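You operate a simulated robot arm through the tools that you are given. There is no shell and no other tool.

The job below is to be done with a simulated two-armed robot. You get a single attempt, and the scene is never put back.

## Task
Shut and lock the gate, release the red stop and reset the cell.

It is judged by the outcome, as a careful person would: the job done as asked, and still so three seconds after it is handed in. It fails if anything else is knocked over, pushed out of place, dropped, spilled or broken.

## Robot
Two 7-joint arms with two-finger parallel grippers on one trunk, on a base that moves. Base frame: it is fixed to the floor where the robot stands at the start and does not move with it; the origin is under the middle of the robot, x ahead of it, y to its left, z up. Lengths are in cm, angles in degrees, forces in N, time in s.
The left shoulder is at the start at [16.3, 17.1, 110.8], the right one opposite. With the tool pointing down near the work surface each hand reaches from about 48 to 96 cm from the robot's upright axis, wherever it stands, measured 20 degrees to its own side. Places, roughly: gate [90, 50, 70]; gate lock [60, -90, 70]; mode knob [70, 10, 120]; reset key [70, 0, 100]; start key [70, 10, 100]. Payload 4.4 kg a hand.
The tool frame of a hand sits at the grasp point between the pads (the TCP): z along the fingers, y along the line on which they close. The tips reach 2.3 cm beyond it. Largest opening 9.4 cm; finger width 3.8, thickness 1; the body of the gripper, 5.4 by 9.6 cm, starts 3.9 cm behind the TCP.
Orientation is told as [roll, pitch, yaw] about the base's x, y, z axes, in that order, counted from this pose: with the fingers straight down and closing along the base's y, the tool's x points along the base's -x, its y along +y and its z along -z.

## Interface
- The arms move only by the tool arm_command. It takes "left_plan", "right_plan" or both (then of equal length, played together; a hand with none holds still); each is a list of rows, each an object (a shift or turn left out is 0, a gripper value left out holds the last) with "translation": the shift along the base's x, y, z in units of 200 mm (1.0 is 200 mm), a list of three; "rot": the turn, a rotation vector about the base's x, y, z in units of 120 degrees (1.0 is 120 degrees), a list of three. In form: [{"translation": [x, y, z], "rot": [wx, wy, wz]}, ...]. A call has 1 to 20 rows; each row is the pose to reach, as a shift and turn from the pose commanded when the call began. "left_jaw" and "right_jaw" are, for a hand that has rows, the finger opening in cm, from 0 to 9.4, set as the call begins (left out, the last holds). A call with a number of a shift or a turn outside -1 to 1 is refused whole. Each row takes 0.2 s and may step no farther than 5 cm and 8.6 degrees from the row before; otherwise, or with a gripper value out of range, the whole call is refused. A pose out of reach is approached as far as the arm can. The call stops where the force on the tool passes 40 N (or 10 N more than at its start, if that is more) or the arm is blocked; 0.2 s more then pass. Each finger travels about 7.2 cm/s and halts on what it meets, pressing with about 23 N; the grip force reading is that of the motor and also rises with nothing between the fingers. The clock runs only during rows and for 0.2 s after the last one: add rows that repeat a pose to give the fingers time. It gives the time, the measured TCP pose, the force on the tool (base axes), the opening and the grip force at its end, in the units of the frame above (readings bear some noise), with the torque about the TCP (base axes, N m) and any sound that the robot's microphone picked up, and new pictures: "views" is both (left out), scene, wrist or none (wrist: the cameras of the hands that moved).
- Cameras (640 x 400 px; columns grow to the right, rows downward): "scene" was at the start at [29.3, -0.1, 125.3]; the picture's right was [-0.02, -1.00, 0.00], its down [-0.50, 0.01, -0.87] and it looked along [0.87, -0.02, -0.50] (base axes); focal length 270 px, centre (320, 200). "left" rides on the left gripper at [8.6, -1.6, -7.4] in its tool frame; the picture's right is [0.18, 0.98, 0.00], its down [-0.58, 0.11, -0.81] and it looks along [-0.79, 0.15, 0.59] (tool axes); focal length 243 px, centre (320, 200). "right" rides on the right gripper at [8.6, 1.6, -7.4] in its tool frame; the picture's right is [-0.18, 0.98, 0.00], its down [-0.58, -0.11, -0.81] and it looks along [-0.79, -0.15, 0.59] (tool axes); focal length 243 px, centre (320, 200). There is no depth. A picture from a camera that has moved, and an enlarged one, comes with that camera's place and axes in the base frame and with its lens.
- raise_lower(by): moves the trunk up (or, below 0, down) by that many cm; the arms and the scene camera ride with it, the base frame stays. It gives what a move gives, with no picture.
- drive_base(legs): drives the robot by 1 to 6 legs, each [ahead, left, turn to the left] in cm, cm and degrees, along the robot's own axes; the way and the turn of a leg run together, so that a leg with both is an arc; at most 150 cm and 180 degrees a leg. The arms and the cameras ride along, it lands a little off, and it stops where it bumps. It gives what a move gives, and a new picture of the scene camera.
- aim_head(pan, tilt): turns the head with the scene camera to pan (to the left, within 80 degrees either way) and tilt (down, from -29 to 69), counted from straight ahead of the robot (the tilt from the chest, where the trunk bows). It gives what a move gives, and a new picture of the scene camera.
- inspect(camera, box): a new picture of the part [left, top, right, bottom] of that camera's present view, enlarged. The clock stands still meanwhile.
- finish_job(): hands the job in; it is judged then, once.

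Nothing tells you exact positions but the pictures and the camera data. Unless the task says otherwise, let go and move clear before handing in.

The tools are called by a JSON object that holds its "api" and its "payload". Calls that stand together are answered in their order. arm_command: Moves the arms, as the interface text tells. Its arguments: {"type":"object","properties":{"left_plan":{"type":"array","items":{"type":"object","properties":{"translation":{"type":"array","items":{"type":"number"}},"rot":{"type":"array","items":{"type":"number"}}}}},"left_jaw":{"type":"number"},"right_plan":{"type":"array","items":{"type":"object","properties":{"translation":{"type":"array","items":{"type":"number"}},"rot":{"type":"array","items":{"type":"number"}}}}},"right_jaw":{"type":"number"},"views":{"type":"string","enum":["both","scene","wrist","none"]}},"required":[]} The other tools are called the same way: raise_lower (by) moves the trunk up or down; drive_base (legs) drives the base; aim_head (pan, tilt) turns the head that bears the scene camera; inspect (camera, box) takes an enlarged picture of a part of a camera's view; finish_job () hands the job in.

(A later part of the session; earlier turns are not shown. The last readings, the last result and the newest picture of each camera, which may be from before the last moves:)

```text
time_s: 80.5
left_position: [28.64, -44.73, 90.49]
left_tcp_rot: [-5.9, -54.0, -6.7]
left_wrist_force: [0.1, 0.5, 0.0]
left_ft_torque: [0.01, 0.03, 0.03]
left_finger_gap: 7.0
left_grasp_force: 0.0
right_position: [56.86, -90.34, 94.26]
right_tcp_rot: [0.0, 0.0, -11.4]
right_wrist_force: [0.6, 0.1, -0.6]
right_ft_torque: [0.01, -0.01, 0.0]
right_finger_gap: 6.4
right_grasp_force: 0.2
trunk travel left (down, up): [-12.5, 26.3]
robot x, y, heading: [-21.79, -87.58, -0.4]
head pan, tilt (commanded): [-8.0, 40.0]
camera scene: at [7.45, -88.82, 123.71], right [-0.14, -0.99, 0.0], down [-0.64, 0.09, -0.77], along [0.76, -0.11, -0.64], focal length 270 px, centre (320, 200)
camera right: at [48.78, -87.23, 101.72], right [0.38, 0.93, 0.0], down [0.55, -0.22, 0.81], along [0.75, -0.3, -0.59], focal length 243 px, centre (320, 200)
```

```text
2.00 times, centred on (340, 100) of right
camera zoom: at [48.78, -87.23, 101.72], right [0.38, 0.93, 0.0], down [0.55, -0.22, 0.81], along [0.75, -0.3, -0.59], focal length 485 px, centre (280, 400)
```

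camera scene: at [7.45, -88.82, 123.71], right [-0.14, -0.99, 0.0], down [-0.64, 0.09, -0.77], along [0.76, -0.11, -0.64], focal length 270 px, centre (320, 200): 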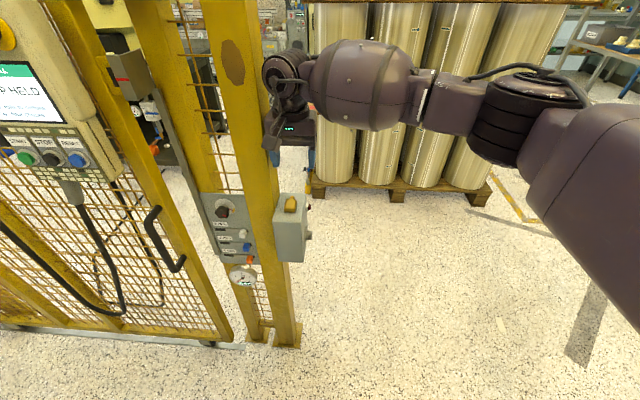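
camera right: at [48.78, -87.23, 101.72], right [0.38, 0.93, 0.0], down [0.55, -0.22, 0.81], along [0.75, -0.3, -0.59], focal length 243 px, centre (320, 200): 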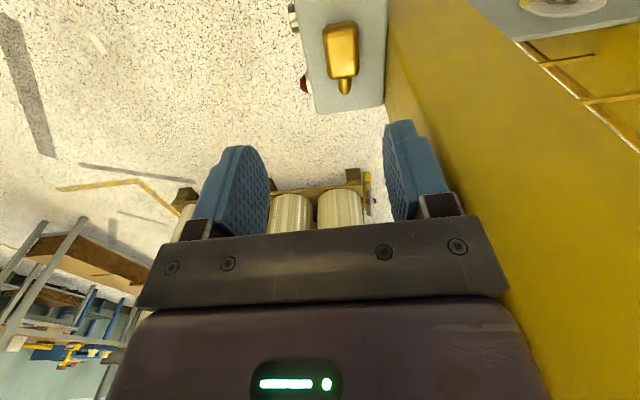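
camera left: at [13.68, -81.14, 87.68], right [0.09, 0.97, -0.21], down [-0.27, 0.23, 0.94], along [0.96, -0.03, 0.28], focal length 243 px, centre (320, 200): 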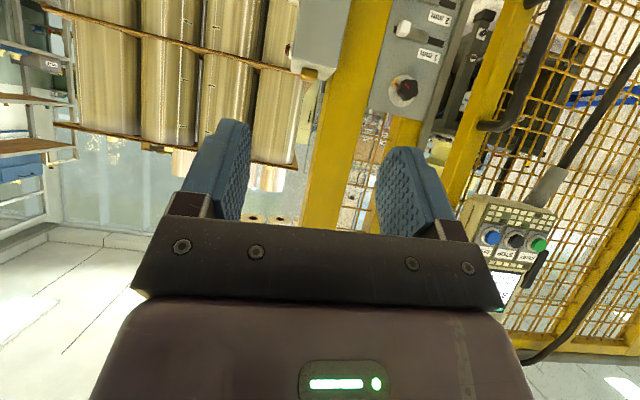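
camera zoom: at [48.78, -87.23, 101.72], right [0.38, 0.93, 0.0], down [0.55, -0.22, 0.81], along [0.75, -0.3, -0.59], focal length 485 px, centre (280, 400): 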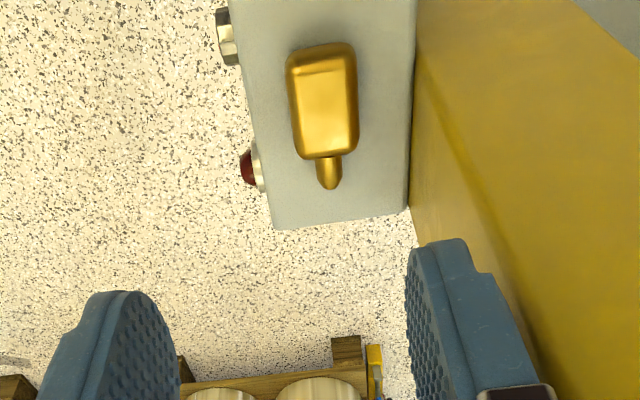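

The key's body centre is near (57.8,−88.9), about 2.5 cm wide with its shank pointing forward-right at −13°. I descend beside it with a 6.2 cm opening, keeping clear of the post.

{"api": "arm_command", "payload": {"right_plan": [{"translation": [0.016, 0.005, -0.12]}, {"translation": [0.016, 0.005, -0.24]}, {"translation": [0.016, 0.005, -0.36]}, {"translation": [0.016, 0.005, -0.46]}, {"translation": [0.016, 0.005, -0.54]}, {"translation": [0.016, 0.005, -0.6]}], "right_jaw": 6.2, "views": "both"}}

{"api": "inspect", "payload": {"camera": "right", "box": [220, 80, 440, 240]}}

{"api": "inspect", "payload": {"camera": "scene", "box": [250, 110, 350, 270]}}

```text
time_s: 81.8
left_position: [28.69, -44.73, 90.5]
left_tcp_rot: [-5.9, -54.1, -6.6]
left_wrist_force: [-0.3, -0.8, -0.2]
left_ft_torque: [0.01, -0.01, 0.0]
left_finger_gap: 7.02
left_grasp_force: 0.0
right_position: [57.07, -90.47, 82.14]
right_tcp_rot: [0.0, 0.0, -11.6]
right_wrist_force: [0.1, -0.1, 0.5]
right_ft_torque: [-0.02, -0.02, 0.02]
right_finger_gap: 6.21
right_grasp_force: 0.2
trunk travel left (down, up): [-12.5, 26.3]
robot x, y, heading: [-21.06, -87.64, -0.2]
head pan, tilt (commanded): [-8.0, 40.0]
camera scene: at [7.45, -88.85, 123.72], right [-0.14, -0.99, 0.0], down [-0.64, 0.09, -0.77], along [0.76, -0.11, -0.64], focal length 270 px, centre (320, 200)
camera right: at [49.05, -87.11, 89.56], right [0.38, 0.93, 0.0], down [0.55, -0.22, 0.81], along [0.75, -0.31, -0.59], focal length 243 px, centre (320, 200)
```

scene: 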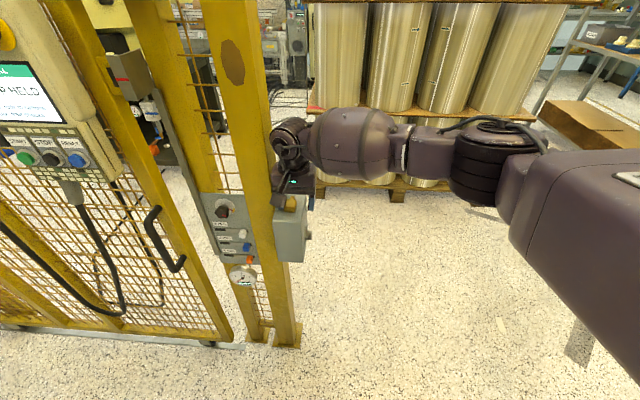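
right: 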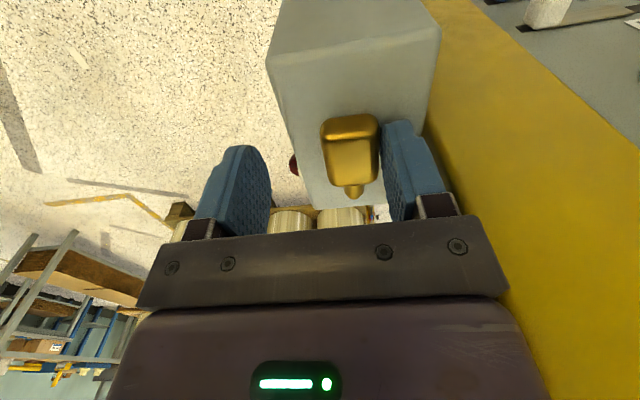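

```text
2.50 times, centred on (330, 160) of right
camera zoom: at [49.05, -87.11, 89.56], right [0.38, 0.93, 0.0], down [0.55, -0.22, 0.81], along [0.75, -0.31, -0.59], focal length 606 px, centre (295, 300)
```

zoom: 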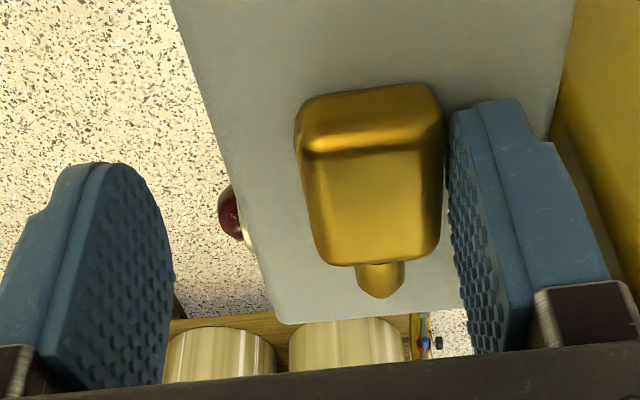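

```text
2.50 times, centred on (300, 190) of scene
camera zoom: at [7.45, -88.85, 123.72], right [-0.14, -0.99, 0.0], down [-0.64, 0.09, -0.77], along [0.76, -0.11, -0.64], focal length 674 px, centre (370, 225)
```

zoom: 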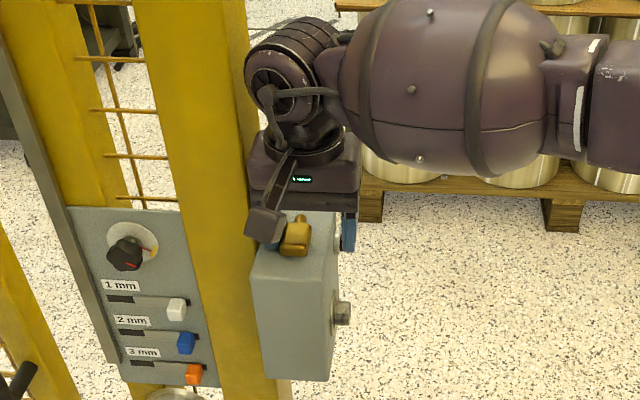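

The fingers flank the key with tips just above the box top. I lower 2.5 mm more and close on it.

{"api": "arm_command", "payload": {"right_plan": [{"translation": [0, 0, -0.006]}, {"translation": [0, 0, -0.0125]}], "views": "none"}}

{"api": "arm_command", "payload": {"right_plan": [{"translation": [0, 0, 0]}, {"translation": [0, 0, 0]}, {"translation": [0, 0, 0]}, {"translation": [0, 0, 0]}, {"translation": [0, 0, 0]}], "right_jaw": 1.0, "views": "wrist"}}

{"api": "inspect", "payload": {"camera": "right", "box": [220, 80, 440, 240]}}

```text
time_s: 82.5
left_position: [28.67, -44.8, 90.46]
left_tcp_rot: [-5.9, -54.1, -6.6]
left_wrist_force: [0.9, 0.0, -0.7]
left_ft_torque: [0.01, 0.02, 0.0]
left_finger_gap: 7.02
left_grasp_force: 0.0
right_position: [57.23, -90.21, 81.96]
right_tcp_rot: [0.0, 0.1, -11.6]
right_wrist_force: [0.4, -0.7, -0.5]
right_ft_torque: [0.03, -0.03, -0.02]
right_finger_gap: 6.22
right_grasp_force: 0.1
trunk travel left (down, up): [-12.5, 26.3]
robot x, y, heading: [-20.65, -87.36, -0.3]
head pan, tilt (commanded): [-8.0, 40.0]
```

```text
time_s: 83.7
left_position: [28.71, -44.69, 90.45]
left_tcp_rot: [-5.8, -54.1, -6.7]
left_wrist_force: [-0.3, 1.1, -0.5]
left_ft_torque: [-0.02, 0.02, 0.01]
left_finger_gap: 7.0
left_grasp_force: 0.1
right_position: [57.07, -90.12, 82.1]
right_tcp_rot: [0.0, 0.1, -11.5]
right_wrist_force: [-0.1, 0.0, 0.2]
right_ft_torque: [0.0, 0.01, -0.01]
right_finger_gap: 2.7
right_grasp_force: 22.9
trunk travel left (down, up): [-12.5, 26.3]
robot x, y, heading: [-20.98, -87.82, -0.2]
head pan, tilt (commanded): [-8.0, 40.0]
camera right: at [49.06, -87.07, 89.43], right [0.38, 0.93, 0.0], down [0.55, -0.22, 0.81], along [0.75, -0.3, -0.59], focal length 243 px, centre (320, 200)
```

right: 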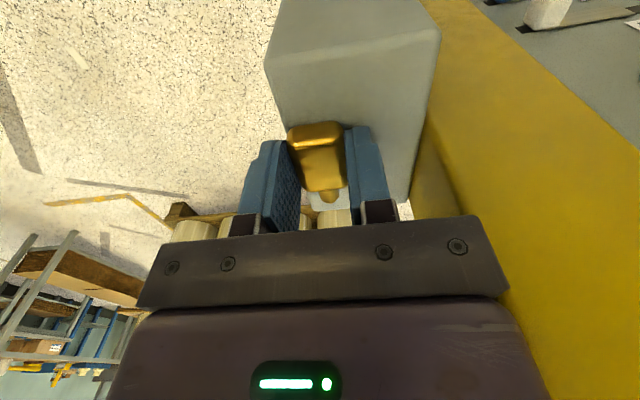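

```text
2.50 times, centred on (330, 160) of right
camera zoom: at [49.06, -87.07, 89.43], right [0.38, 0.93, 0.0], down [0.55, -0.22, 0.81], along [0.75, -0.3, -0.59], focal length 606 px, centre (295, 300)
```

zoom: 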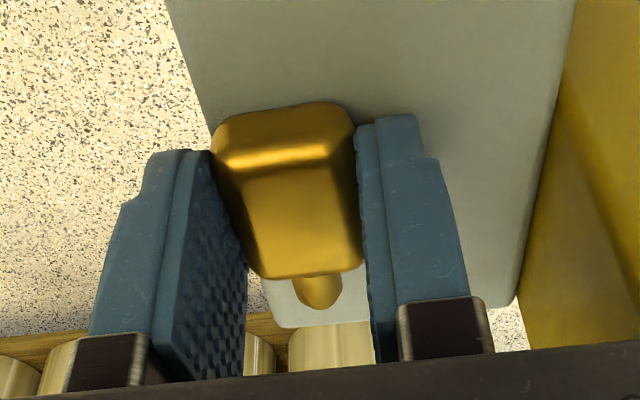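

The key is gripped (gap 2.7 cm, 23 N). I lift it straight up and check that it comes along.

{"api": "arm_command", "payload": {"right_plan": [{"translation": [0, 0, 0.06]}, {"translation": [0, -0.02, 0.2]}, {"translation": [0, -0.04, 0.4]}, {"translation": [0, -0.06, 0.5]}], "views": "both"}}

{"api": "inspect", "payload": {"camera": "right", "box": [220, 80, 440, 240]}}

```text
time_s: 84.7
left_position: [28.7, -44.81, 90.48]
left_tcp_rot: [-6.0, -54.1, -6.7]
left_wrist_force: [0.2, 0.0, -0.2]
left_ft_torque: [-0.02, 0.02, -0.02]
left_finger_gap: 6.98
left_grasp_force: 0.1
right_position: [56.95, -91.75, 91.95]
right_tcp_rot: [-0.1, -0.1, -11.5]
right_wrist_force: [-0.6, -0.6, 0.2]
right_ft_torque: [-0.02, 0.01, -0.05]
right_finger_gap: 1.01
right_grasp_force: 0.0
trunk travel left (down, up): [-12.5, 26.3]
robot x, y, heading: [-21.08, -87.73, -0.0]
head pan, tilt (commanded): [-8.0, 40.0]
camera scene: at [7.42, -88.85, 123.73], right [-0.14, -0.99, 0.0], down [-0.64, 0.09, -0.77], along [0.76, -0.11, -0.64], focal length 270 px, centre (320, 200)
camera right: at [48.89, -88.49, 99.41], right [0.38, 0.93, 0.0], down [0.55, -0.22, 0.81], along [0.75, -0.3, -0.59], focal length 243 px, centre (320, 200)
```

scene: 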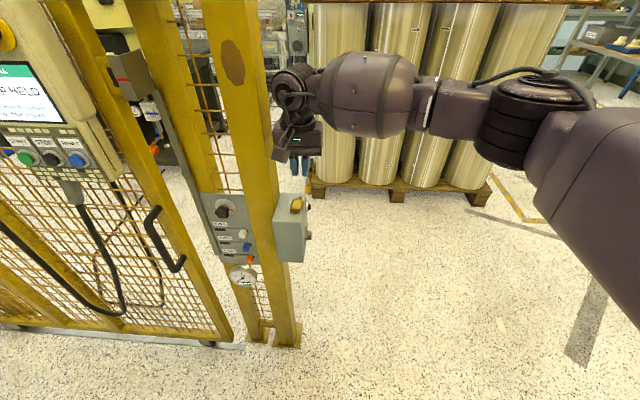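
right: 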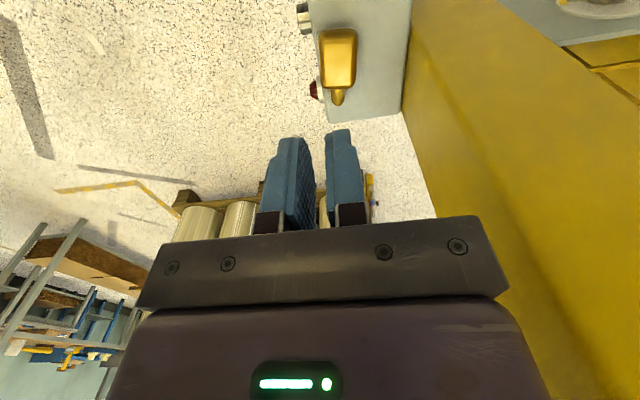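

```text
2.50 times, centred on (330, 160) of right
camera zoom: at [48.89, -88.49, 99.41], right [0.38, 0.93, 0.0], down [0.55, -0.22, 0.81], along [0.75, -0.3, -0.59], focal length 606 px, centre (295, 300)
```

zoom: 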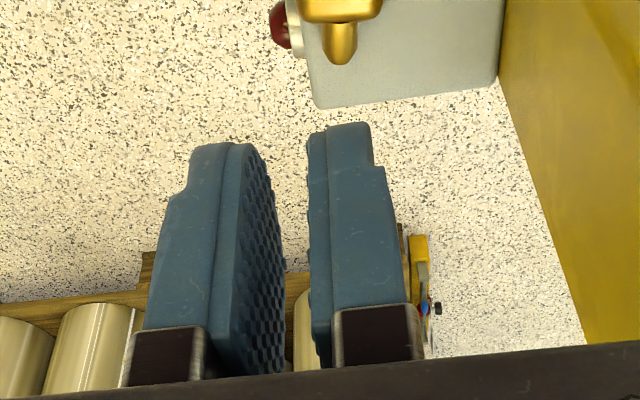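

The key slipped out because the grip was too shallow; it is still on the box, now nearer its right edge. I zoom to re-measure before trying again deeper.

{"api": "arm_command", "payload": {"right_plan": [{"translation": [0, 0, 0]}, {"translation": [0, 0, 0]}, {"translation": [0, 0, 0]}], "right_jaw": 5.6, "views": "none"}}

{"api": "inspect", "payload": {"camera": "right", "box": [280, 0, 420, 130]}}

{"api": "inspect", "payload": {"camera": "scene", "box": [265, 180, 325, 270]}}

```text
time_s: 85.5
left_position: [28.71, -44.75, 90.44]
left_tcp_rot: [-5.9, -54.1, -6.7]
left_wrist_force: [0.2, -0.2, -0.2]
left_ft_torque: [0.01, -0.01, 0.0]
left_finger_gap: 7.02
left_grasp_force: 0.0
right_position: [56.88, -91.75, 91.92]
right_tcp_rot: [0.0, 0.0, -11.6]
right_wrist_force: [0.2, 0.5, -0.1]
right_ft_torque: [0.0, 0.01, 0.01]
right_finger_gap: 5.58
right_grasp_force: 0.1
trunk travel left (down, up): [-12.5, 26.3]
robot x, y, heading: [-21.11, -87.62, -0.0]
head pan, tilt (commanded): [-8.0, 40.0]
```

```text
3.08 times, centred on (350, 65) of right
camera zoom: at [48.91, -88.51, 99.35], right [0.38, 0.93, 0.0], down [0.55, -0.22, 0.81], along [0.75, -0.3, -0.59], focal length 746 px, centre (228, 615)
```

zoom: 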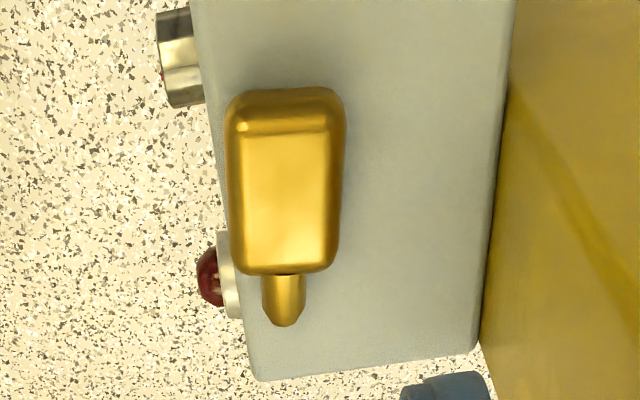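

```text
4.44 times, centred on (295, 225) of scene
camera zoom: at [7.43, -88.85, 123.73], right [-0.14, -0.99, 0.0], down [-0.64, 0.09, -0.77], along [0.76, -0.11, -0.64], focal length 1199 px, centre (431, 89)
```

zoom: 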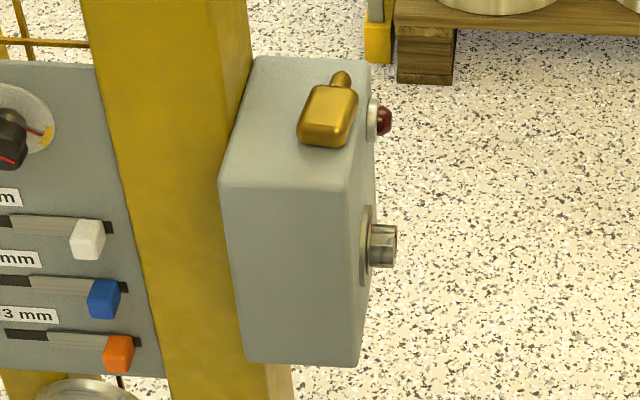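

Key body centre now about (57.6,−90.4), still fully on the box top, turned about −18°. I re-centre the hand over it with a slight yaw and go down deeper in small steps.

{"api": "arm_command", "payload": {"right_plan": [{"translation": [0.02, 0.07, 0], "rot": [0, 0, -0.033]}, {"translation": [0.02, 0.07, -0.15], "rot": [0, 0, -0.033]}, {"translation": [0.02, 0.07, -0.3], "rot": [0, 0, -0.033]}, {"translation": [0.02, 0.07, -0.42], "rot": [0, 0, -0.033]}, {"translation": [0.02, 0.07, -0.48], "rot": [0, 0, -0.033]}, {"translation": [0.02, 0.07, -0.495], "rot": [0, 0, -0.033]}, {"translation": [0.02, 0.07, -0.505], "rot": [0, 0, -0.033]}], "views": "none"}}

{"api": "inspect", "payload": {"camera": "right", "box": [220, 80, 440, 240]}}

```text
time_s: 87.0
left_position: [28.64, -44.69, 90.38]
left_tcp_rot: [-5.9, -54.1, -6.7]
left_wrist_force: [0.6, -1.0, 0.8]
left_ft_torque: [0.0, -0.03, 0.0]
left_finger_gap: 7.01
left_grasp_force: 0.1
right_position: [57.41, -90.23, 81.76]
right_tcp_rot: [0.0, 0.0, -15.6]
right_wrist_force: [-0.1, 0.1, 0.0]
right_ft_torque: [-0.01, 0.01, 0.01]
right_finger_gap: 5.62
right_grasp_force: 0.1
trunk travel left (down, up): [-12.5, 26.3]
robot x, y, heading: [-21.56, -87.75, -0.4]
head pan, tilt (commanded): [-8.0, 40.0]
```

```text
2.50 times, centred on (330, 160) of right
camera zoom: at [49.65, -86.38, 89.3], right [0.44, 0.9, 0.0], down [0.53, -0.26, 0.81], along [0.72, -0.36, -0.59], focal length 606 px, centre (295, 300)
```

zoom: 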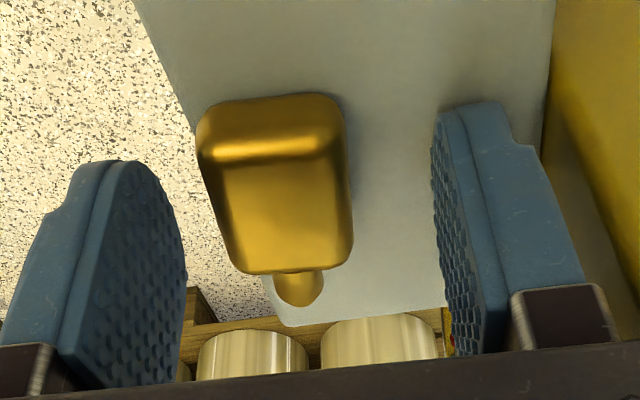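

Aligned; no contact yet. I go down in small steps, watching the force.

{"api": "arm_command", "payload": {"right_plan": [{"translation": [0, 0, -0.01]}, {"translation": [0, 0, -0.02]}], "views": "none"}}

{"api": "arm_command", "payload": {"right_plan": [{"translation": [0, 0, -0.01]}, {"translation": [0, 0, -0.02]}], "views": "none"}}

```text
time_s: 87.7
left_position: [28.68, -44.74, 90.7]
left_tcp_rot: [-5.9, -54.3, -6.7]
left_wrist_force: [-0.2, 0.2, -0.2]
left_ft_torque: [-0.02, -0.01, 0.01]
left_finger_gap: 7.02
left_grasp_force: 0.1
right_position: [57.54, -90.12, 81.81]
right_tcp_rot: [0.3, -0.4, -15.7]
right_wrist_force: [1.2, -1.2, 11.3]
right_ft_torque: [0.35, 0.08, 0.08]
right_finger_gap: 5.56
right_grasp_force: 0.1
trunk travel left (down, up): [-12.5, 26.3]
robot x, y, heading: [-21.32, -87.75, -0.0]
head pan, tilt (commanded): [-8.0, 40.0]
```

```text
time_s: 88.2
left_position: [28.5, -44.75, 90.8]
left_tcp_rot: [-5.8, -54.4, -6.8]
left_wrist_force: [0.4, -0.3, -0.1]
left_ft_torque: [0.02, -0.03, -0.03]
left_finger_gap: 7.0
left_grasp_force: 0.1
right_position: [57.52, -90.04, 81.72]
right_tcp_rot: [0.3, -0.5, -15.5]
right_wrist_force: [-1.8, -2.5, 30.1]
right_ft_torque: [0.96, 0.37, -0.01]
right_finger_gap: 5.49
right_grasp_force: 0.1
trunk travel left (down, up): [-12.5, 26.3]
robot x, y, heading: [-21.54, -88.02, -0.2]
head pan, tilt (commanded): [-8.0, 40.0]
```

The fingertip touches the box top at TCP z≈81.75 (so the top is at z≈79.45). I ease the pressure and close on the key at this depth.

{"api": "arm_command", "payload": {"right_plan": [{"translation": [0, 0, 0.02]}, {"translation": [0, 0, 0.028]}], "views": "none"}}

{"api": "arm_command", "payload": {"right_plan": [{"translation": [0, 0, 0]}, {"translation": [0, 0, 0]}, {"translation": [0, 0, 0]}, {"translation": [0, 0, 0]}, {"translation": [0, 0, 0]}, {"translation": [0, 0, 0]}], "right_jaw": 0.5, "views": "none"}}

{"api": "inspect", "payload": {"camera": "right", "box": [220, 80, 440, 240]}}

{"api": "inspect", "payload": {"camera": "scene", "box": [265, 150, 345, 270]}}

```text
time_s: 88.8
left_position: [28.6, -44.76, 90.51]
left_tcp_rot: [-6.0, -54.2, -6.7]
left_wrist_force: [0.5, -0.9, -0.3]
left_ft_torque: [0.02, -0.01, 0.03]
left_finger_gap: 7.0
left_grasp_force: 0.0
right_position: [57.39, -90.16, 81.78]
right_tcp_rot: [0.1, -0.2, -15.6]
right_wrist_force: [7.6, 0.4, 22.3]
right_ft_torque: [0.82, 0.04, -0.07]
right_finger_gap: 5.68
right_grasp_force: 1.2
trunk travel left (down, up): [-12.5, 26.3]
robot x, y, heading: [-21.18, -87.73, -0.3]
head pan, tilt (commanded): [-8.0, 40.0]
```

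```text
time_s: 90.2
left_position: [28.54, -44.64, 90.41]
left_tcp_rot: [-5.9, -54.2, -6.7]
left_wrist_force: [-0.6, 0.5, 0.2]
left_ft_torque: [0.0, -0.03, 0.04]
left_finger_gap: 7.0
left_grasp_force: 0.0
right_position: [57.2, -90.1, 81.87]
right_tcp_rot: [0.0, -0.1, -15.5]
right_wrist_force: [-5.7, 7.2, 17.8]
right_ft_torque: [0.21, 0.46, -0.03]
right_finger_gap: 2.72
right_grasp_force: 22.8
trunk travel left (down, up): [-12.5, 26.3]
robot x, y, heading: [-21.08, -87.84, 0.2]
head pan, tilt (commanded): [-8.0, 40.0]
```

```text
2.50 times, centred on (330, 160) of right
camera zoom: at [49.46, -86.31, 89.23], right [0.44, 0.9, 0.0], down [0.53, -0.26, 0.81], along [0.72, -0.35, -0.59], focal length 606 px, centre (295, 300)
```

zoom: 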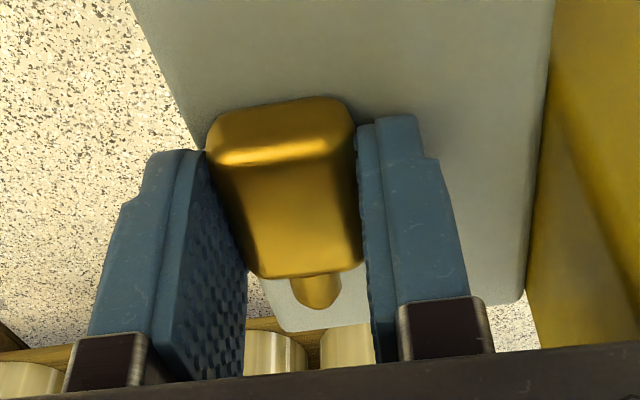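

```text
3.33 times, centred on (305, 210) of scene
camera zoom: at [7.23, -88.79, 123.78], right [-0.14, -0.99, 0.0], down [-0.63, 0.09, -0.77], along [0.76, -0.11, -0.64], focal length 899 px, centre (370, 167)
```

zoom: 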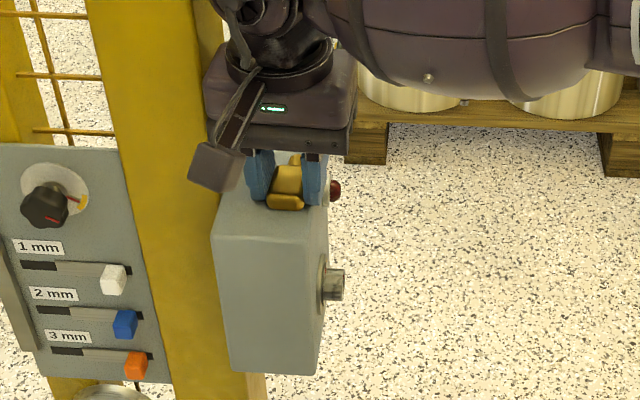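

Gripped again at 2.72 cm with the tips on the box top. I lift just 1.5 cm and check the grip holds.

{"api": "arm_command", "payload": {"right_plan": [{"translation": [0, 0, 0.02]}, {"translation": [0, 0, 0.04]}, {"translation": [0, 0, 0.06]}, {"translation": [0, 0, 0.08]}], "views": "none"}}

{"api": "inspect", "payload": {"camera": "right", "box": [220, 80, 440, 240]}}

{"api": "inspect", "payload": {"camera": "scene", "box": [265, 150, 345, 270]}}

```text
time_s: 91.2
left_position: [28.73, -44.71, 90.49]
left_tcp_rot: [-5.9, -54.1, -6.7]
left_wrist_force: [-0.7, -0.7, 0.0]
left_ft_torque: [0.02, 0.04, -0.01]
left_finger_gap: 7.02
left_grasp_force: 0.1
right_position: [57.41, -90.26, 83.15]
right_tcp_rot: [-0.1, 0.0, -15.5]
right_wrist_force: [0.2, -0.8, 0.7]
right_ft_torque: [-0.02, 0.01, 0.02]
right_finger_gap: 2.7
right_grasp_force: 22.9
trunk travel left (down, up): [-12.5, 26.3]
robot x, y, heading: [-21.29, -87.66, -0.2]
head pan, tilt (commanded): [-8.0, 40.0]
```

```text
2.50 times, centred on (330, 160) of right
camera zoom: at [49.6, -86.41, 90.71], right [0.44, 0.9, 0.0], down [0.53, -0.26, 0.81], along [0.72, -0.36, -0.59], focal length 606 px, centre (295, 300)
```

zoom: 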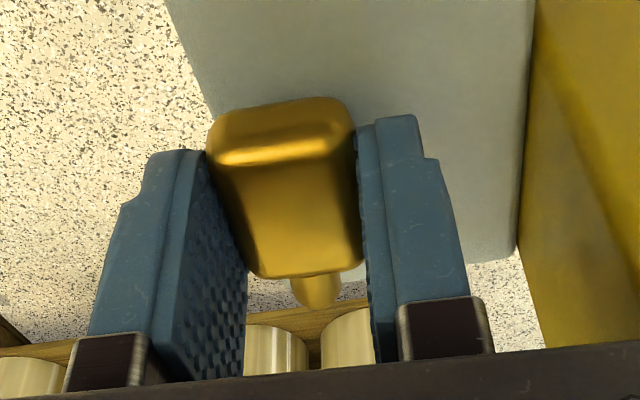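

```text
3.33 times, centred on (305, 210) of scene
camera zoom: at [7.44, -88.85, 123.72], right [-0.14, -0.99, 0.0], down [-0.64, 0.09, -0.77], along [0.76, -0.11, -0.64], focal length 899 px, centre (370, 167)
```

zoom: 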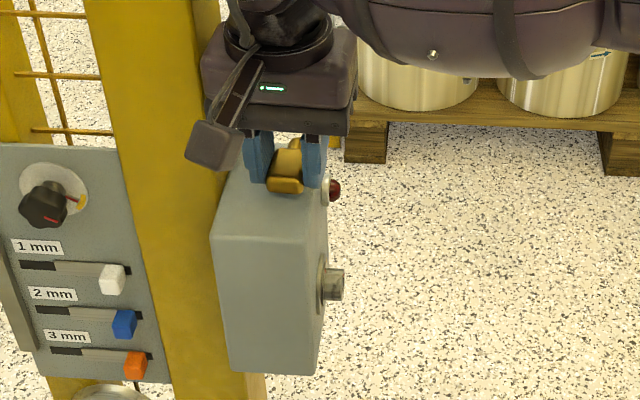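

The key is up in the fingers now (gap 2.7 cm). I'll move it gently: up, then back and to the right, clear of the post and box.

{"api": "arm_command", "payload": {"right_plan": [{"translation": [0, 0, 0.02]}, {"translation": [0, 0, 0.055]}, {"translation": [0, 0, 0.11]}, {"translation": [0, -0.01, 0.18]}, {"translation": [0, -0.03, 0.26]}, {"translation": [0, -0.06, 0.33]}, {"translation": [-0.03, -0.11, 0.39]}, {"translation": [-0.08, -0.17, 0.43]}, {"translation": [-0.14, -0.23, 0.45]}, {"translation": [-0.2, -0.29, 0.46]}, {"translation": [-0.26, -0.35, 0.46]}, {"translation": [-0.31, -0.4, 0.46]}, {"translation": [-0.35, -0.43, 0.46]}, {"translation": [-0.37, -0.435, 0.46]}], "views": "both"}}

{"api": "inspect", "payload": {"camera": "right", "box": [220, 80, 440, 240]}}

```text
time_s: 94.2
left_position: [28.62, -44.65, 90.4]
left_tcp_rot: [-5.9, -54.1, -6.8]
left_wrist_force: [0.1, 0.1, -0.1]
left_ft_torque: [-0.03, 0.02, -0.06]
left_finger_gap: 6.98
left_grasp_force: 0.0
right_position: [50.13, -98.81, 92.52]
right_tcp_rot: [0.0, 0.0, -15.6]
right_wrist_force: [-0.9, -0.4, -0.1]
right_ft_torque: [0.03, -0.03, 0.01]
right_finger_gap: 2.7
right_grasp_force: 23.5
trunk travel left (down, up): [-12.5, 26.3]
robot x, y, heading: [-21.18, -87.59, -0.3]
head pan, tilt (commanded): [-8.0, 40.0]
camera scene: at [7.43, -88.85, 123.72], right [-0.14, -0.99, 0.0], down [-0.64, 0.09, -0.77], along [0.76, -0.11, -0.64], focal length 270 px, centre (320, 200)
camera right: at [42.23, -95.14, 99.98], right [0.44, 0.9, 0.0], down [0.53, -0.26, 0.81], along [0.72, -0.35, -0.59], focal length 243 px, centre (320, 200)
```

scene: 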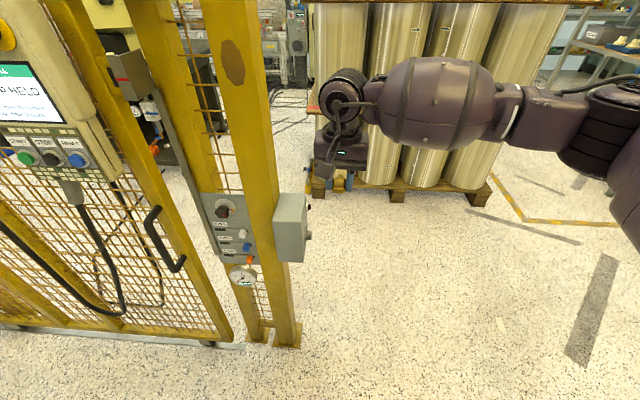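
right: 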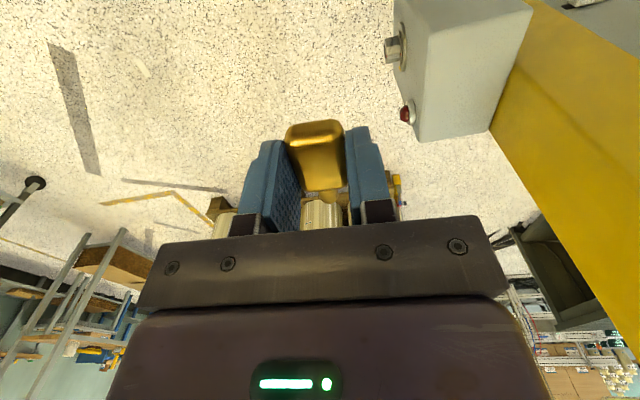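

```text
2.50 times, centred on (330, 160) of right
camera zoom: at [42.23, -95.14, 99.98], right [0.44, 0.9, 0.0], down [0.53, -0.26, 0.81], along [0.72, -0.35, -0.59], focal length 606 px, centre (295, 300)
```

zoom: 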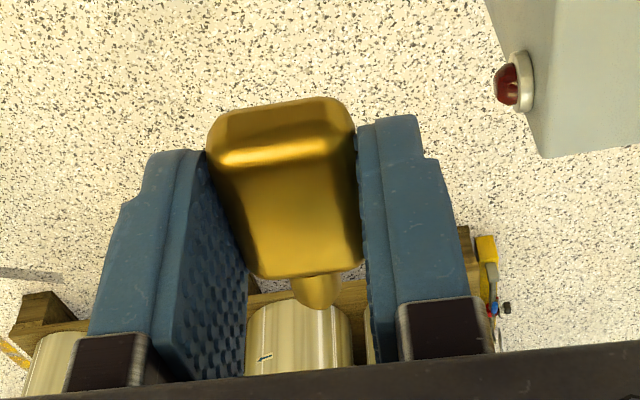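

The key is held steady. I yaw the hand by about 94° so the shank points left toward the box's right face.

{"api": "arm_command", "payload": {"right_plan": [{"translation": [-0.01, -0.01, 0], "rot": [0, 0, 0.02]}, {"translation": [-0.02, -0.02, 0], "rot": [0, 0, 0.055]}, {"translation": [-0.03, -0.03, 0], "rot": [0, 0, 0.096]}, {"translation": [-0.04, -0.04, 0], "rot": [0, 0, 0.138]}, {"translation": [-0.05, -0.05, 0], "rot": [0, 0, 0.18]}, {"translation": [-0.06, -0.06, 0], "rot": [0, 0, 0.222]}, {"translation": [-0.07, -0.08, 0], "rot": [0, 0, 0.264]}, {"translation": [-0.08, -0.09, 0], "rot": [0, 0, 0.306]}, {"translation": [-0.09, -0.1, 0], "rot": [0, 0, 0.348]}, {"translation": [-0.1, -0.11, 0], "rot": [0, 0, 0.39]}, {"translation": [-0.1, -0.12, 0], "rot": [0, 0, 0.432]}, {"translation": [-0.1, -0.13, 0], "rot": [0, 0, 0.474]}, {"translation": [-0.1, -0.14, 0], "rot": [0, 0, 0.516]}, {"translation": [-0.1, -0.15, 0], "rot": [0, 0, 0.558]}, {"translation": [-0.1, -0.16, 0], "rot": [0, 0, 0.6]}, {"translation": [-0.1, -0.17, 0], "rot": [0, 0, 0.642]}, {"translation": [-0.1, -0.18, 0], "rot": [0, 0, 0.684]}, {"translation": [-0.1, -0.19, 0], "rot": [0, 0, 0.726]}, {"translation": [-0.1, -0.2, 0], "rot": [0, 0, 0.762]}, {"translation": [-0.1, -0.2, 0], "rot": [0, 0, 0.7817]}], "views": "both"}}

```text
time_s: 98.5
left_position: [28.46, -44.59, 90.57]
left_tcp_rot: [-6.0, -54.4, -6.6]
left_wrist_force: [-0.7, 0.1, 1.0]
left_ft_torque: [-0.04, -0.01, -0.02]
left_finger_gap: 6.97
left_grasp_force: 0.0
right_position: [44.29, -100.29, 91.77]
right_tcp_rot: [-5.2, -1.3, 65.5]
right_wrist_force: [-1.2, 0.2, 0.0]
right_ft_torque: [0.01, -0.04, 0.03]
right_finger_gap: 2.69
right_grasp_force: 23.3
right hand out of reach, approached as far as the arm can: row 16, 17, 18, 19, 20
trunk travel left (down, up): [-12.5, 26.3]
robot x, y, heading: [-21.05, -87.42, -0.3]
head pan, tilt (commanded): [-8.0, 40.0]
camera scene: at [7.15, -88.67, 123.85], right [-0.14, -0.99, 0.0], down [-0.63, 0.09, -0.77], along [0.76, -0.11, -0.64], focal length 270 px, centre (320, 200)
camera right: at [38.54, -107.44, 98.87], right [-0.81, 0.58, -0.09], down [0.26, 0.5, 0.83], along [0.52, 0.65, -0.56], focal length 243 px, centre (320, 200)
```

scene: 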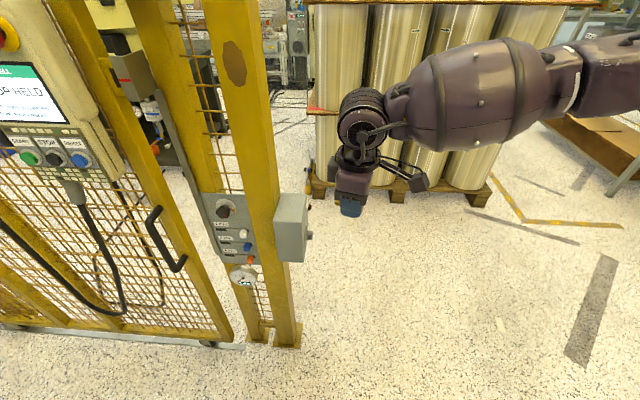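
right: 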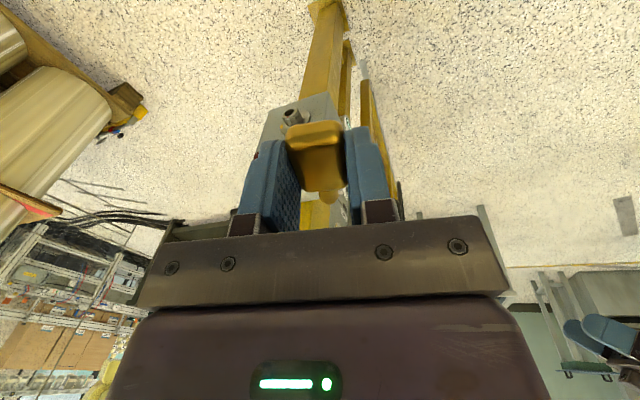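

The yaw stopped at 65.5° near a wrist limit, which should relax once the hand is rolled. I roll the hand back about the key axis to point forward while lowering it.

{"api": "arm_command", "payload": {"right_plan": [{"translation": [0, -0.01, -0.02], "rot": [-0.0075, -0.0165, 0]}, {"translation": [0, -0.02, -0.05], "rot": [-0.0225, -0.0493, 0]}, {"translation": [0, -0.03, -0.1], "rot": [-0.0375, -0.0822, 0]}, {"translation": [0, -0.04, -0.15], "rot": [-0.0532, -0.1166, 0]}, {"translation": [0, -0.05, -0.2], "rot": [-0.0689, -0.151, 0]}, {"translation": [0, -0.06, -0.25], "rot": [-0.0846, -0.1854, 0]}, {"translation": [0, -0.07, -0.3], "rot": [-0.1003, -0.2198, 0]}, {"translation": [0, -0.08, -0.35], "rot": [-0.116, -0.2542, 0]}, {"translation": [0, -0.09, -0.4], "rot": [-0.1317, -0.2886, 0]}, {"translation": [0, -0.1, -0.45], "rot": [-0.1474, -0.323, 0]}, {"translation": [0, -0.1, -0.5], "rot": [-0.1631, -0.3574, 0]}, {"translation": [0, -0.1, -0.55], "rot": [-0.1788, -0.3918, 0]}, {"translation": [0, -0.1, -0.6], "rot": [-0.1945, -0.4262, 0]}, {"translation": [0, -0.1, -0.65], "rot": [-0.2102, -0.4606, 0]}, {"translation": [0, -0.1, -0.7], "rot": [-0.2259, -0.495, 0]}, {"translation": [0, -0.1, -0.75], "rot": [-0.2416, -0.5294, 0]}, {"translation": [0, -0.1, -0.8], "rot": [-0.2573, -0.5638, 0]}, {"translation": [0, -0.1, -0.84], "rot": [-0.273, -0.5982, 0]}, {"translation": [0, -0.1, -0.86], "rot": [-0.286, -0.627, 0]}, {"translation": [0, -0.1, -0.87], "rot": [-0.2933, -0.6431, 0]}], "views": "both"}}

```text
time_s: 102.7
left_position: [28.64, -44.71, 90.46]
left_tcp_rot: [-6.0, -54.0, -6.7]
left_wrist_force: [-0.8, 0.0, 0.2]
left_ft_torque: [-0.01, 0.0, -0.01]
left_finger_gap: 6.99
left_grasp_force: 0.1
right_position: [44.35, -102.46, 73.87]
right_tcp_rot: [-89.8, -0.2, 66.6]
right_wrist_force: [-0.6, -1.0, -0.3]
right_ft_torque: [-0.02, 0.01, 0.0]
right_finger_gap: 2.7
right_grasp_force: 22.5
trunk travel left (down, up): [-12.5, 26.3]
robot x, y, heading: [-20.94, -87.37, -0.3]
head pan, tilt (commanded): [-8.0, 40.0]
camera scene: at [7.44, -88.84, 123.72], right [-0.14, -0.99, 0.0], down [-0.64, 0.09, -0.77], along [0.76, -0.11, -0.64], focal length 270 px, centre (320, 200)
camera right: at [34.17, -107.59, 72.17], right [0.07, 0.17, -0.98], down [-0.51, 0.85, 0.11], along [0.86, 0.49, 0.15], focal length 243 px, centre (320, 200)
```

scene: 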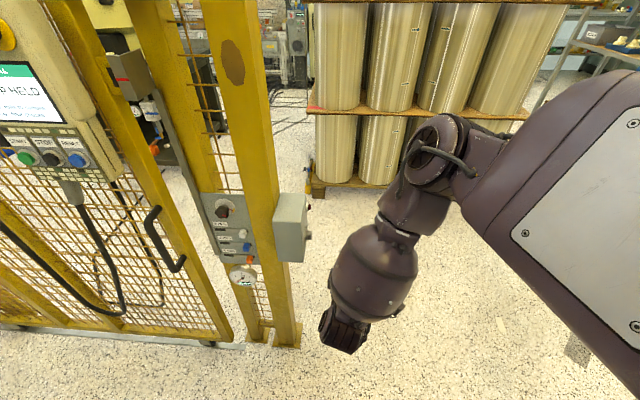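
right: 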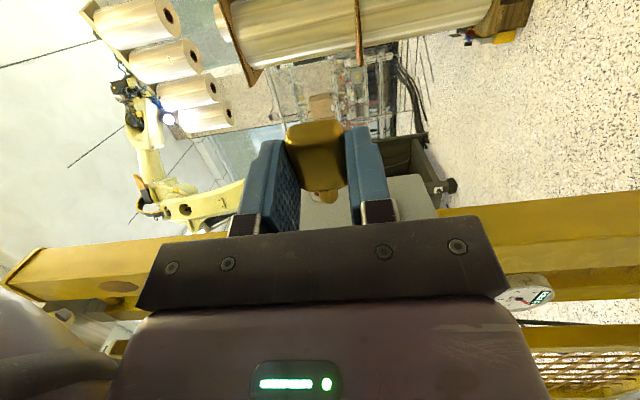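

The hand now points forward with the key's shank to the left. I check what the right camera sees of the socket and lamp from here.

{"api": "inspect", "payload": {"camera": "right", "box": [260, 100, 480, 230]}}

{"api": "inspect", "payload": {"camera": "scene", "box": [270, 180, 330, 270]}}

```text
2.91 times, centred on (370, 165) of right
camera zoom: at [34.17, -107.59, 72.17], right [0.07, 0.17, -0.98], down [-0.51, 0.85, 0.11], along [0.86, 0.49, 0.15], focal length 706 px, centre (174, 302)
```

zoom: 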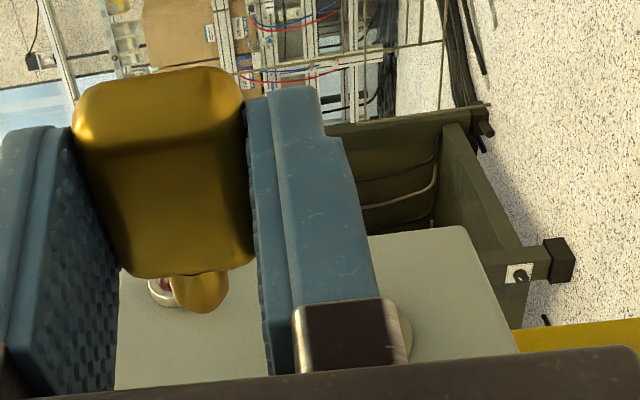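

```text
4.44 times, centred on (300, 225) of scene
camera zoom: at [7.44, -88.84, 123.72], right [-0.14, -0.99, 0.0], down [-0.64, 0.09, -0.77], along [0.76, -0.11, -0.64], focal length 1199 px, centre (409, 89)
```

zoom: 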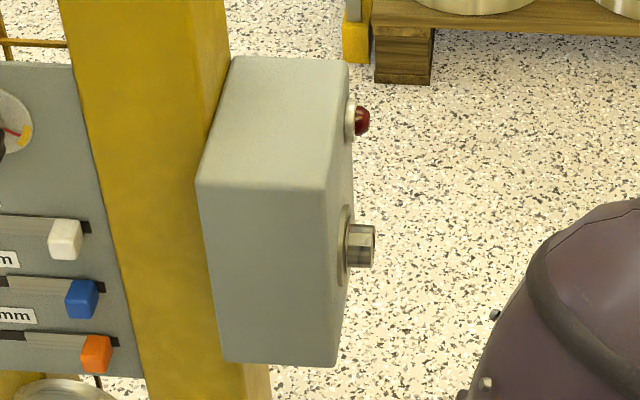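

From several wrist views the socket mouth comes out at about (56.5,−93.9,70.1). To see the mating of key and socket I'll use the left hand's camera from the left-front above, so I bring the left hand to a fingers-down pose first.

{"api": "arm_command", "payload": {"left_plan": [{"translation": [0, -0.08, 0.03], "rot": [0.0075, 0.0638, 0]}, {"translation": [0, -0.16, 0.06], "rot": [0.015, 0.1277, 0]}, {"translation": [0, -0.24, 0.09], "rot": [0.0226, 0.1916, 0]}, {"translation": [0, -0.32, 0.12], "rot": [0.03, 0.2554, 0]}, {"translation": [0, -0.4, 0.15], "rot": [0.0376, 0.3193, 0]}, {"translation": [0, -0.5, 0.18], "rot": [0.0452, 0.3831, 0]}, {"translation": [0, -0.6, 0.2], "rot": [0.0527, 0.447, 0]}], "views": "none"}}

{"api": "arm_command", "payload": {"left_plan": [{"translation": [0.02, -0.15, 0], "rot": [0, 0, -0.06]}, {"translation": [0.04, -0.3, 0], "rot": [0, 0, -0.12]}, {"translation": [0.06, -0.45, 0], "rot": [0, 0, -0.18]}, {"translation": [0.08, -0.6, 0], "rot": [0, 0, -0.24]}, {"translation": [0.1, -0.75, 0], "rot": [0, 0, -0.3]}, {"translation": [0.1, -0.9, 0], "rot": [0, 0, -0.36]}], "views": "both"}}

```text
time_s: 104.2
left_position: [28.67, -56.91, 94.54]
left_tcp_rot: [-5.7, 0.0, -6.7]
left_wrist_force: [0.3, -0.3, 0.2]
left_ft_torque: [0.02, 0.03, 0.01]
left_finger_gap: 7.01
left_grasp_force: 0.1
right_position: [44.37, -102.72, 73.66]
right_tcp_rot: [-89.7, -0.2, 66.6]
right_wrist_force: [0.5, 0.3, -1.3]
right_ft_torque: [0.01, 0.01, 0.04]
right_finger_gap: 2.7
right_grasp_force: 23.0
trunk travel left (down, up): [-12.5, 26.3]
robot x, y, heading: [-21.19, -87.48, 0.0]
head pan, tilt (commanded): [-8.0, 40.0]
```

```text
time_s: 105.7
left_position: [30.72, -74.76, 94.44]
left_tcp_rot: [-5.7, 0.2, -50.1]
left_wrist_force: [-0.7, 0.8, -2.9]
left_ft_torque: [-0.05, -0.04, 0.0]
left_finger_gap: 7.01
left_grasp_force: 0.1
right_position: [44.34, -102.61, 73.84]
right_tcp_rot: [-89.9, -0.2, 66.6]
right_wrist_force: [0.3, 0.9, -0.4]
right_ft_torque: [0.02, 0.04, 0.0]
right_finger_gap: 2.69
right_grasp_force: 23.1
trunk travel left (down, up): [-12.5, 26.3]
robot x, y, heading: [-21.45, -87.58, -0.3]
head pan, tilt (commanded): [-8.0, 40.0]
camera scene: at [7.44, -88.86, 123.71], right [-0.14, -0.99, 0.0], down [-0.64, 0.09, -0.77], along [0.76, -0.11, -0.64], focal length 270 px, centre (320, 200)
camera left: at [24.55, -68.88, 101.98], right [0.63, 0.77, -0.1], down [0.52, -0.33, 0.79], along [0.58, -0.55, -0.61], focal length 243 px, centre (320, 200)
```

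scene: 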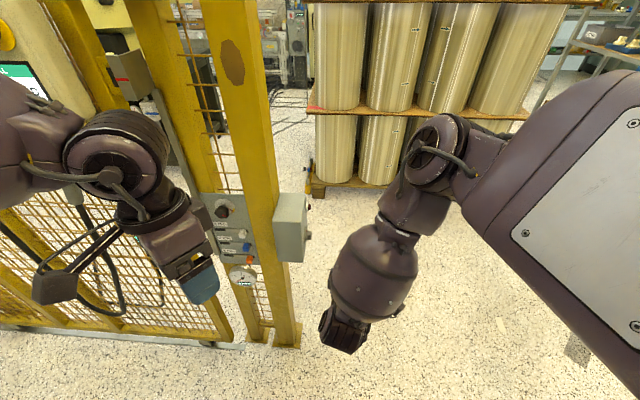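
left: 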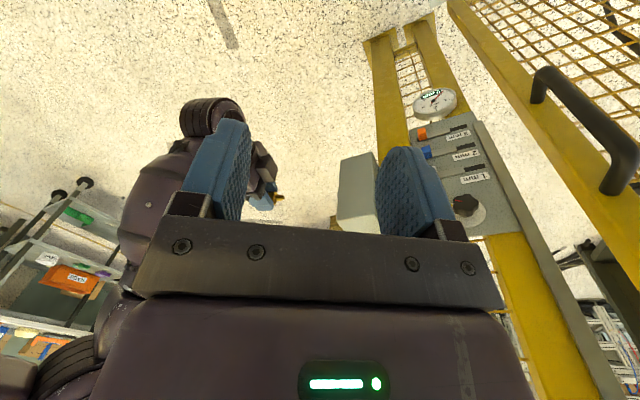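

The left camera sees the right gripper tip and the lock box between its fingers. I zoom in on that gap.

{"api": "inspect", "payload": {"camera": "left", "box": [240, 140, 390, 220]}}

```text
4.27 times, centred on (315, 180) of left
camera zoom: at [24.55, -68.88, 101.98], right [0.63, 0.77, -0.1], down [0.52, -0.33, 0.79], along [0.58, -0.55, -0.61], focal length 1035 px, centre (341, 285)
```

zoom: 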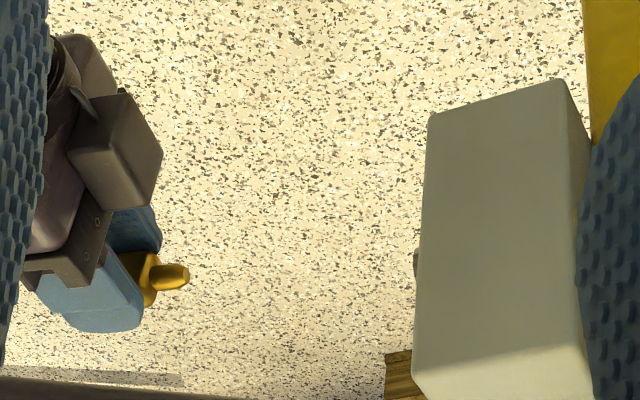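

The socket is hidden behind the box from there. I bring the key to a pre-insertion point about 3.5 cm off the socket mouth and square the yaw to 78°, then look with all cameras.

{"api": "arm_command", "payload": {"right_plan": [{"translation": [0.02, 0.01, -0.01], "rot": [0, 0, 0.008]}, {"translation": [0.08, 0.02, -0.03], "rot": [0, 0, 0.02]}, {"translation": [0.15, 0.035, -0.06], "rot": [0, 0, 0.035]}, {"translation": [0.22, 0.055, -0.09], "rot": [0, 0, 0.05]}, {"translation": [0.29, 0.07, -0.12], "rot": [0, 0, 0.065]}, {"translation": [0.36, 0.09, -0.15], "rot": [0, 0, 0.08]}, {"translation": [0.42, 0.105, -0.175], "rot": [0, 0, 0.09]}, {"translation": [0.455, 0.112, -0.185], "rot": [0, 0, 0.0967]}, {"translation": [0.465, 0.113, -0.187], "rot": [0, 0, 0.0967]}], "views": "both"}}

{"api": "inspect", "payload": {"camera": "left", "box": [240, 140, 390, 220]}}

{"api": "inspect", "payload": {"camera": "right", "box": [260, 100, 420, 230]}}

{"api": "inspect", "payload": {"camera": "scene", "box": [270, 170, 370, 280]}}

```text
time_s: 107.7
left_position: [30.77, -75.06, 94.57]
left_tcp_rot: [-5.8, -0.2, -49.9]
left_wrist_force: [0.0, -0.1, 0.0]
left_ft_torque: [0.01, 0.01, 0.0]
left_finger_gap: 6.98
left_grasp_force: 0.0
right_position: [53.41, -98.44, 70.6]
right_tcp_rot: [-89.6, -0.2, 77.4]
right_wrist_force: [0.0, 0.5, -0.2]
right_ft_torque: [-0.01, 0.0, -0.01]
right_finger_gap: 2.71
right_grasp_force: 22.4
right hand out of reach, approached as far as the arm can: row 7, 8, 9
trunk travel left (down, up): [-12.5, 26.3]
robot x, y, heading: [-20.74, -87.49, -0.2]
head pan, tilt (commanded): [-8.0, 40.0]
camera scene: at [7.43, -88.84, 123.73], right [-0.14, -0.99, 0.0], down [-0.64, 0.09, -0.77], along [0.76, -0.11, -0.64], focal length 270 px, centre (320, 200)
camera right: at [44.27, -105.45, 69.04], right [0.03, 0.18, -0.98], down [-0.66, 0.74, 0.12], along [0.75, 0.64, 0.15], focal length 243 px, centre (320, 200)
```

scene: 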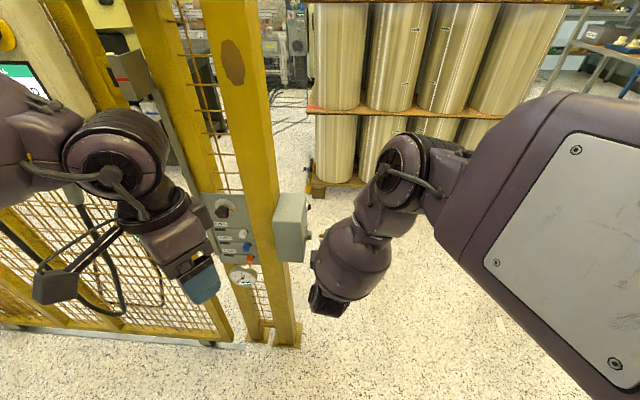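
right: 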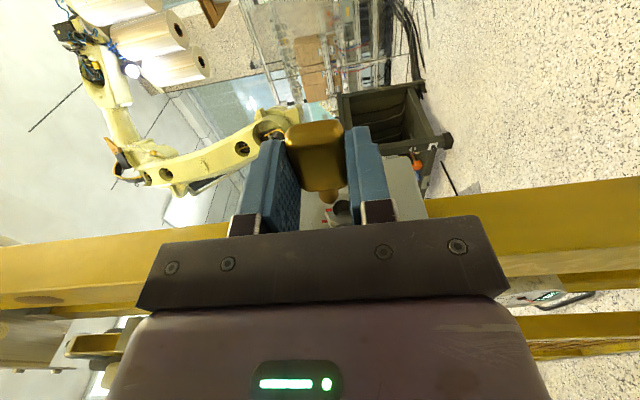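

```text
4.27 times, centred on (315, 180) of left
camera zoom: at [24.52, -68.93, 102.04], right [0.63, 0.77, -0.1], down [0.52, -0.32, 0.79], along [0.58, -0.55, -0.6], focal length 1035 px, centre (341, 285)
```

zoom: 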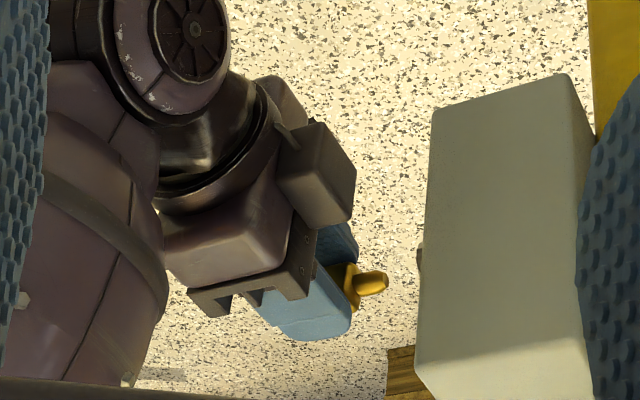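

```text
3.08 times, centred on (340, 165) of right
camera zoom: at [44.27, -105.45, 69.04], right [0.03, 0.18, -0.98], down [-0.66, 0.74, 0.12], along [0.75, 0.64, 0.15], focal length 746 px, centre (258, 308)
```

zoom: 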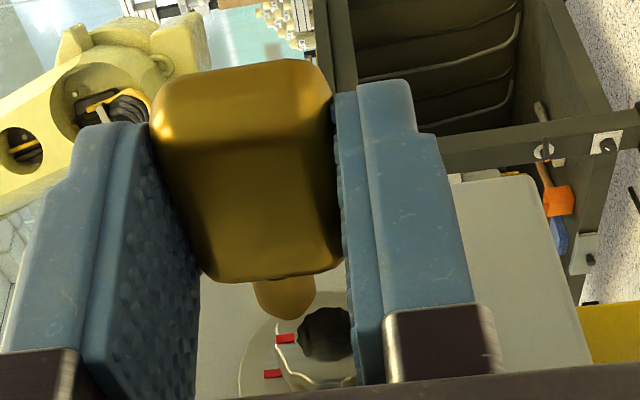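

```text
3.64 times, centred on (320, 225) of scene
camera zoom: at [7.43, -88.84, 123.73], right [-0.14, -0.99, 0.0], down [-0.64, 0.09, -0.77], along [0.76, -0.11, -0.64], focal length 981 px, centre (320, 109)
```

zoom: 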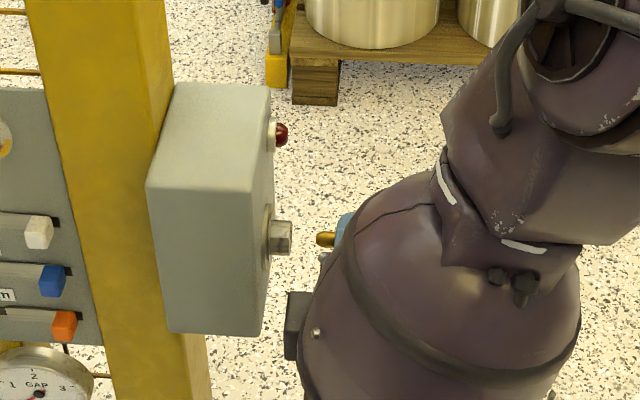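

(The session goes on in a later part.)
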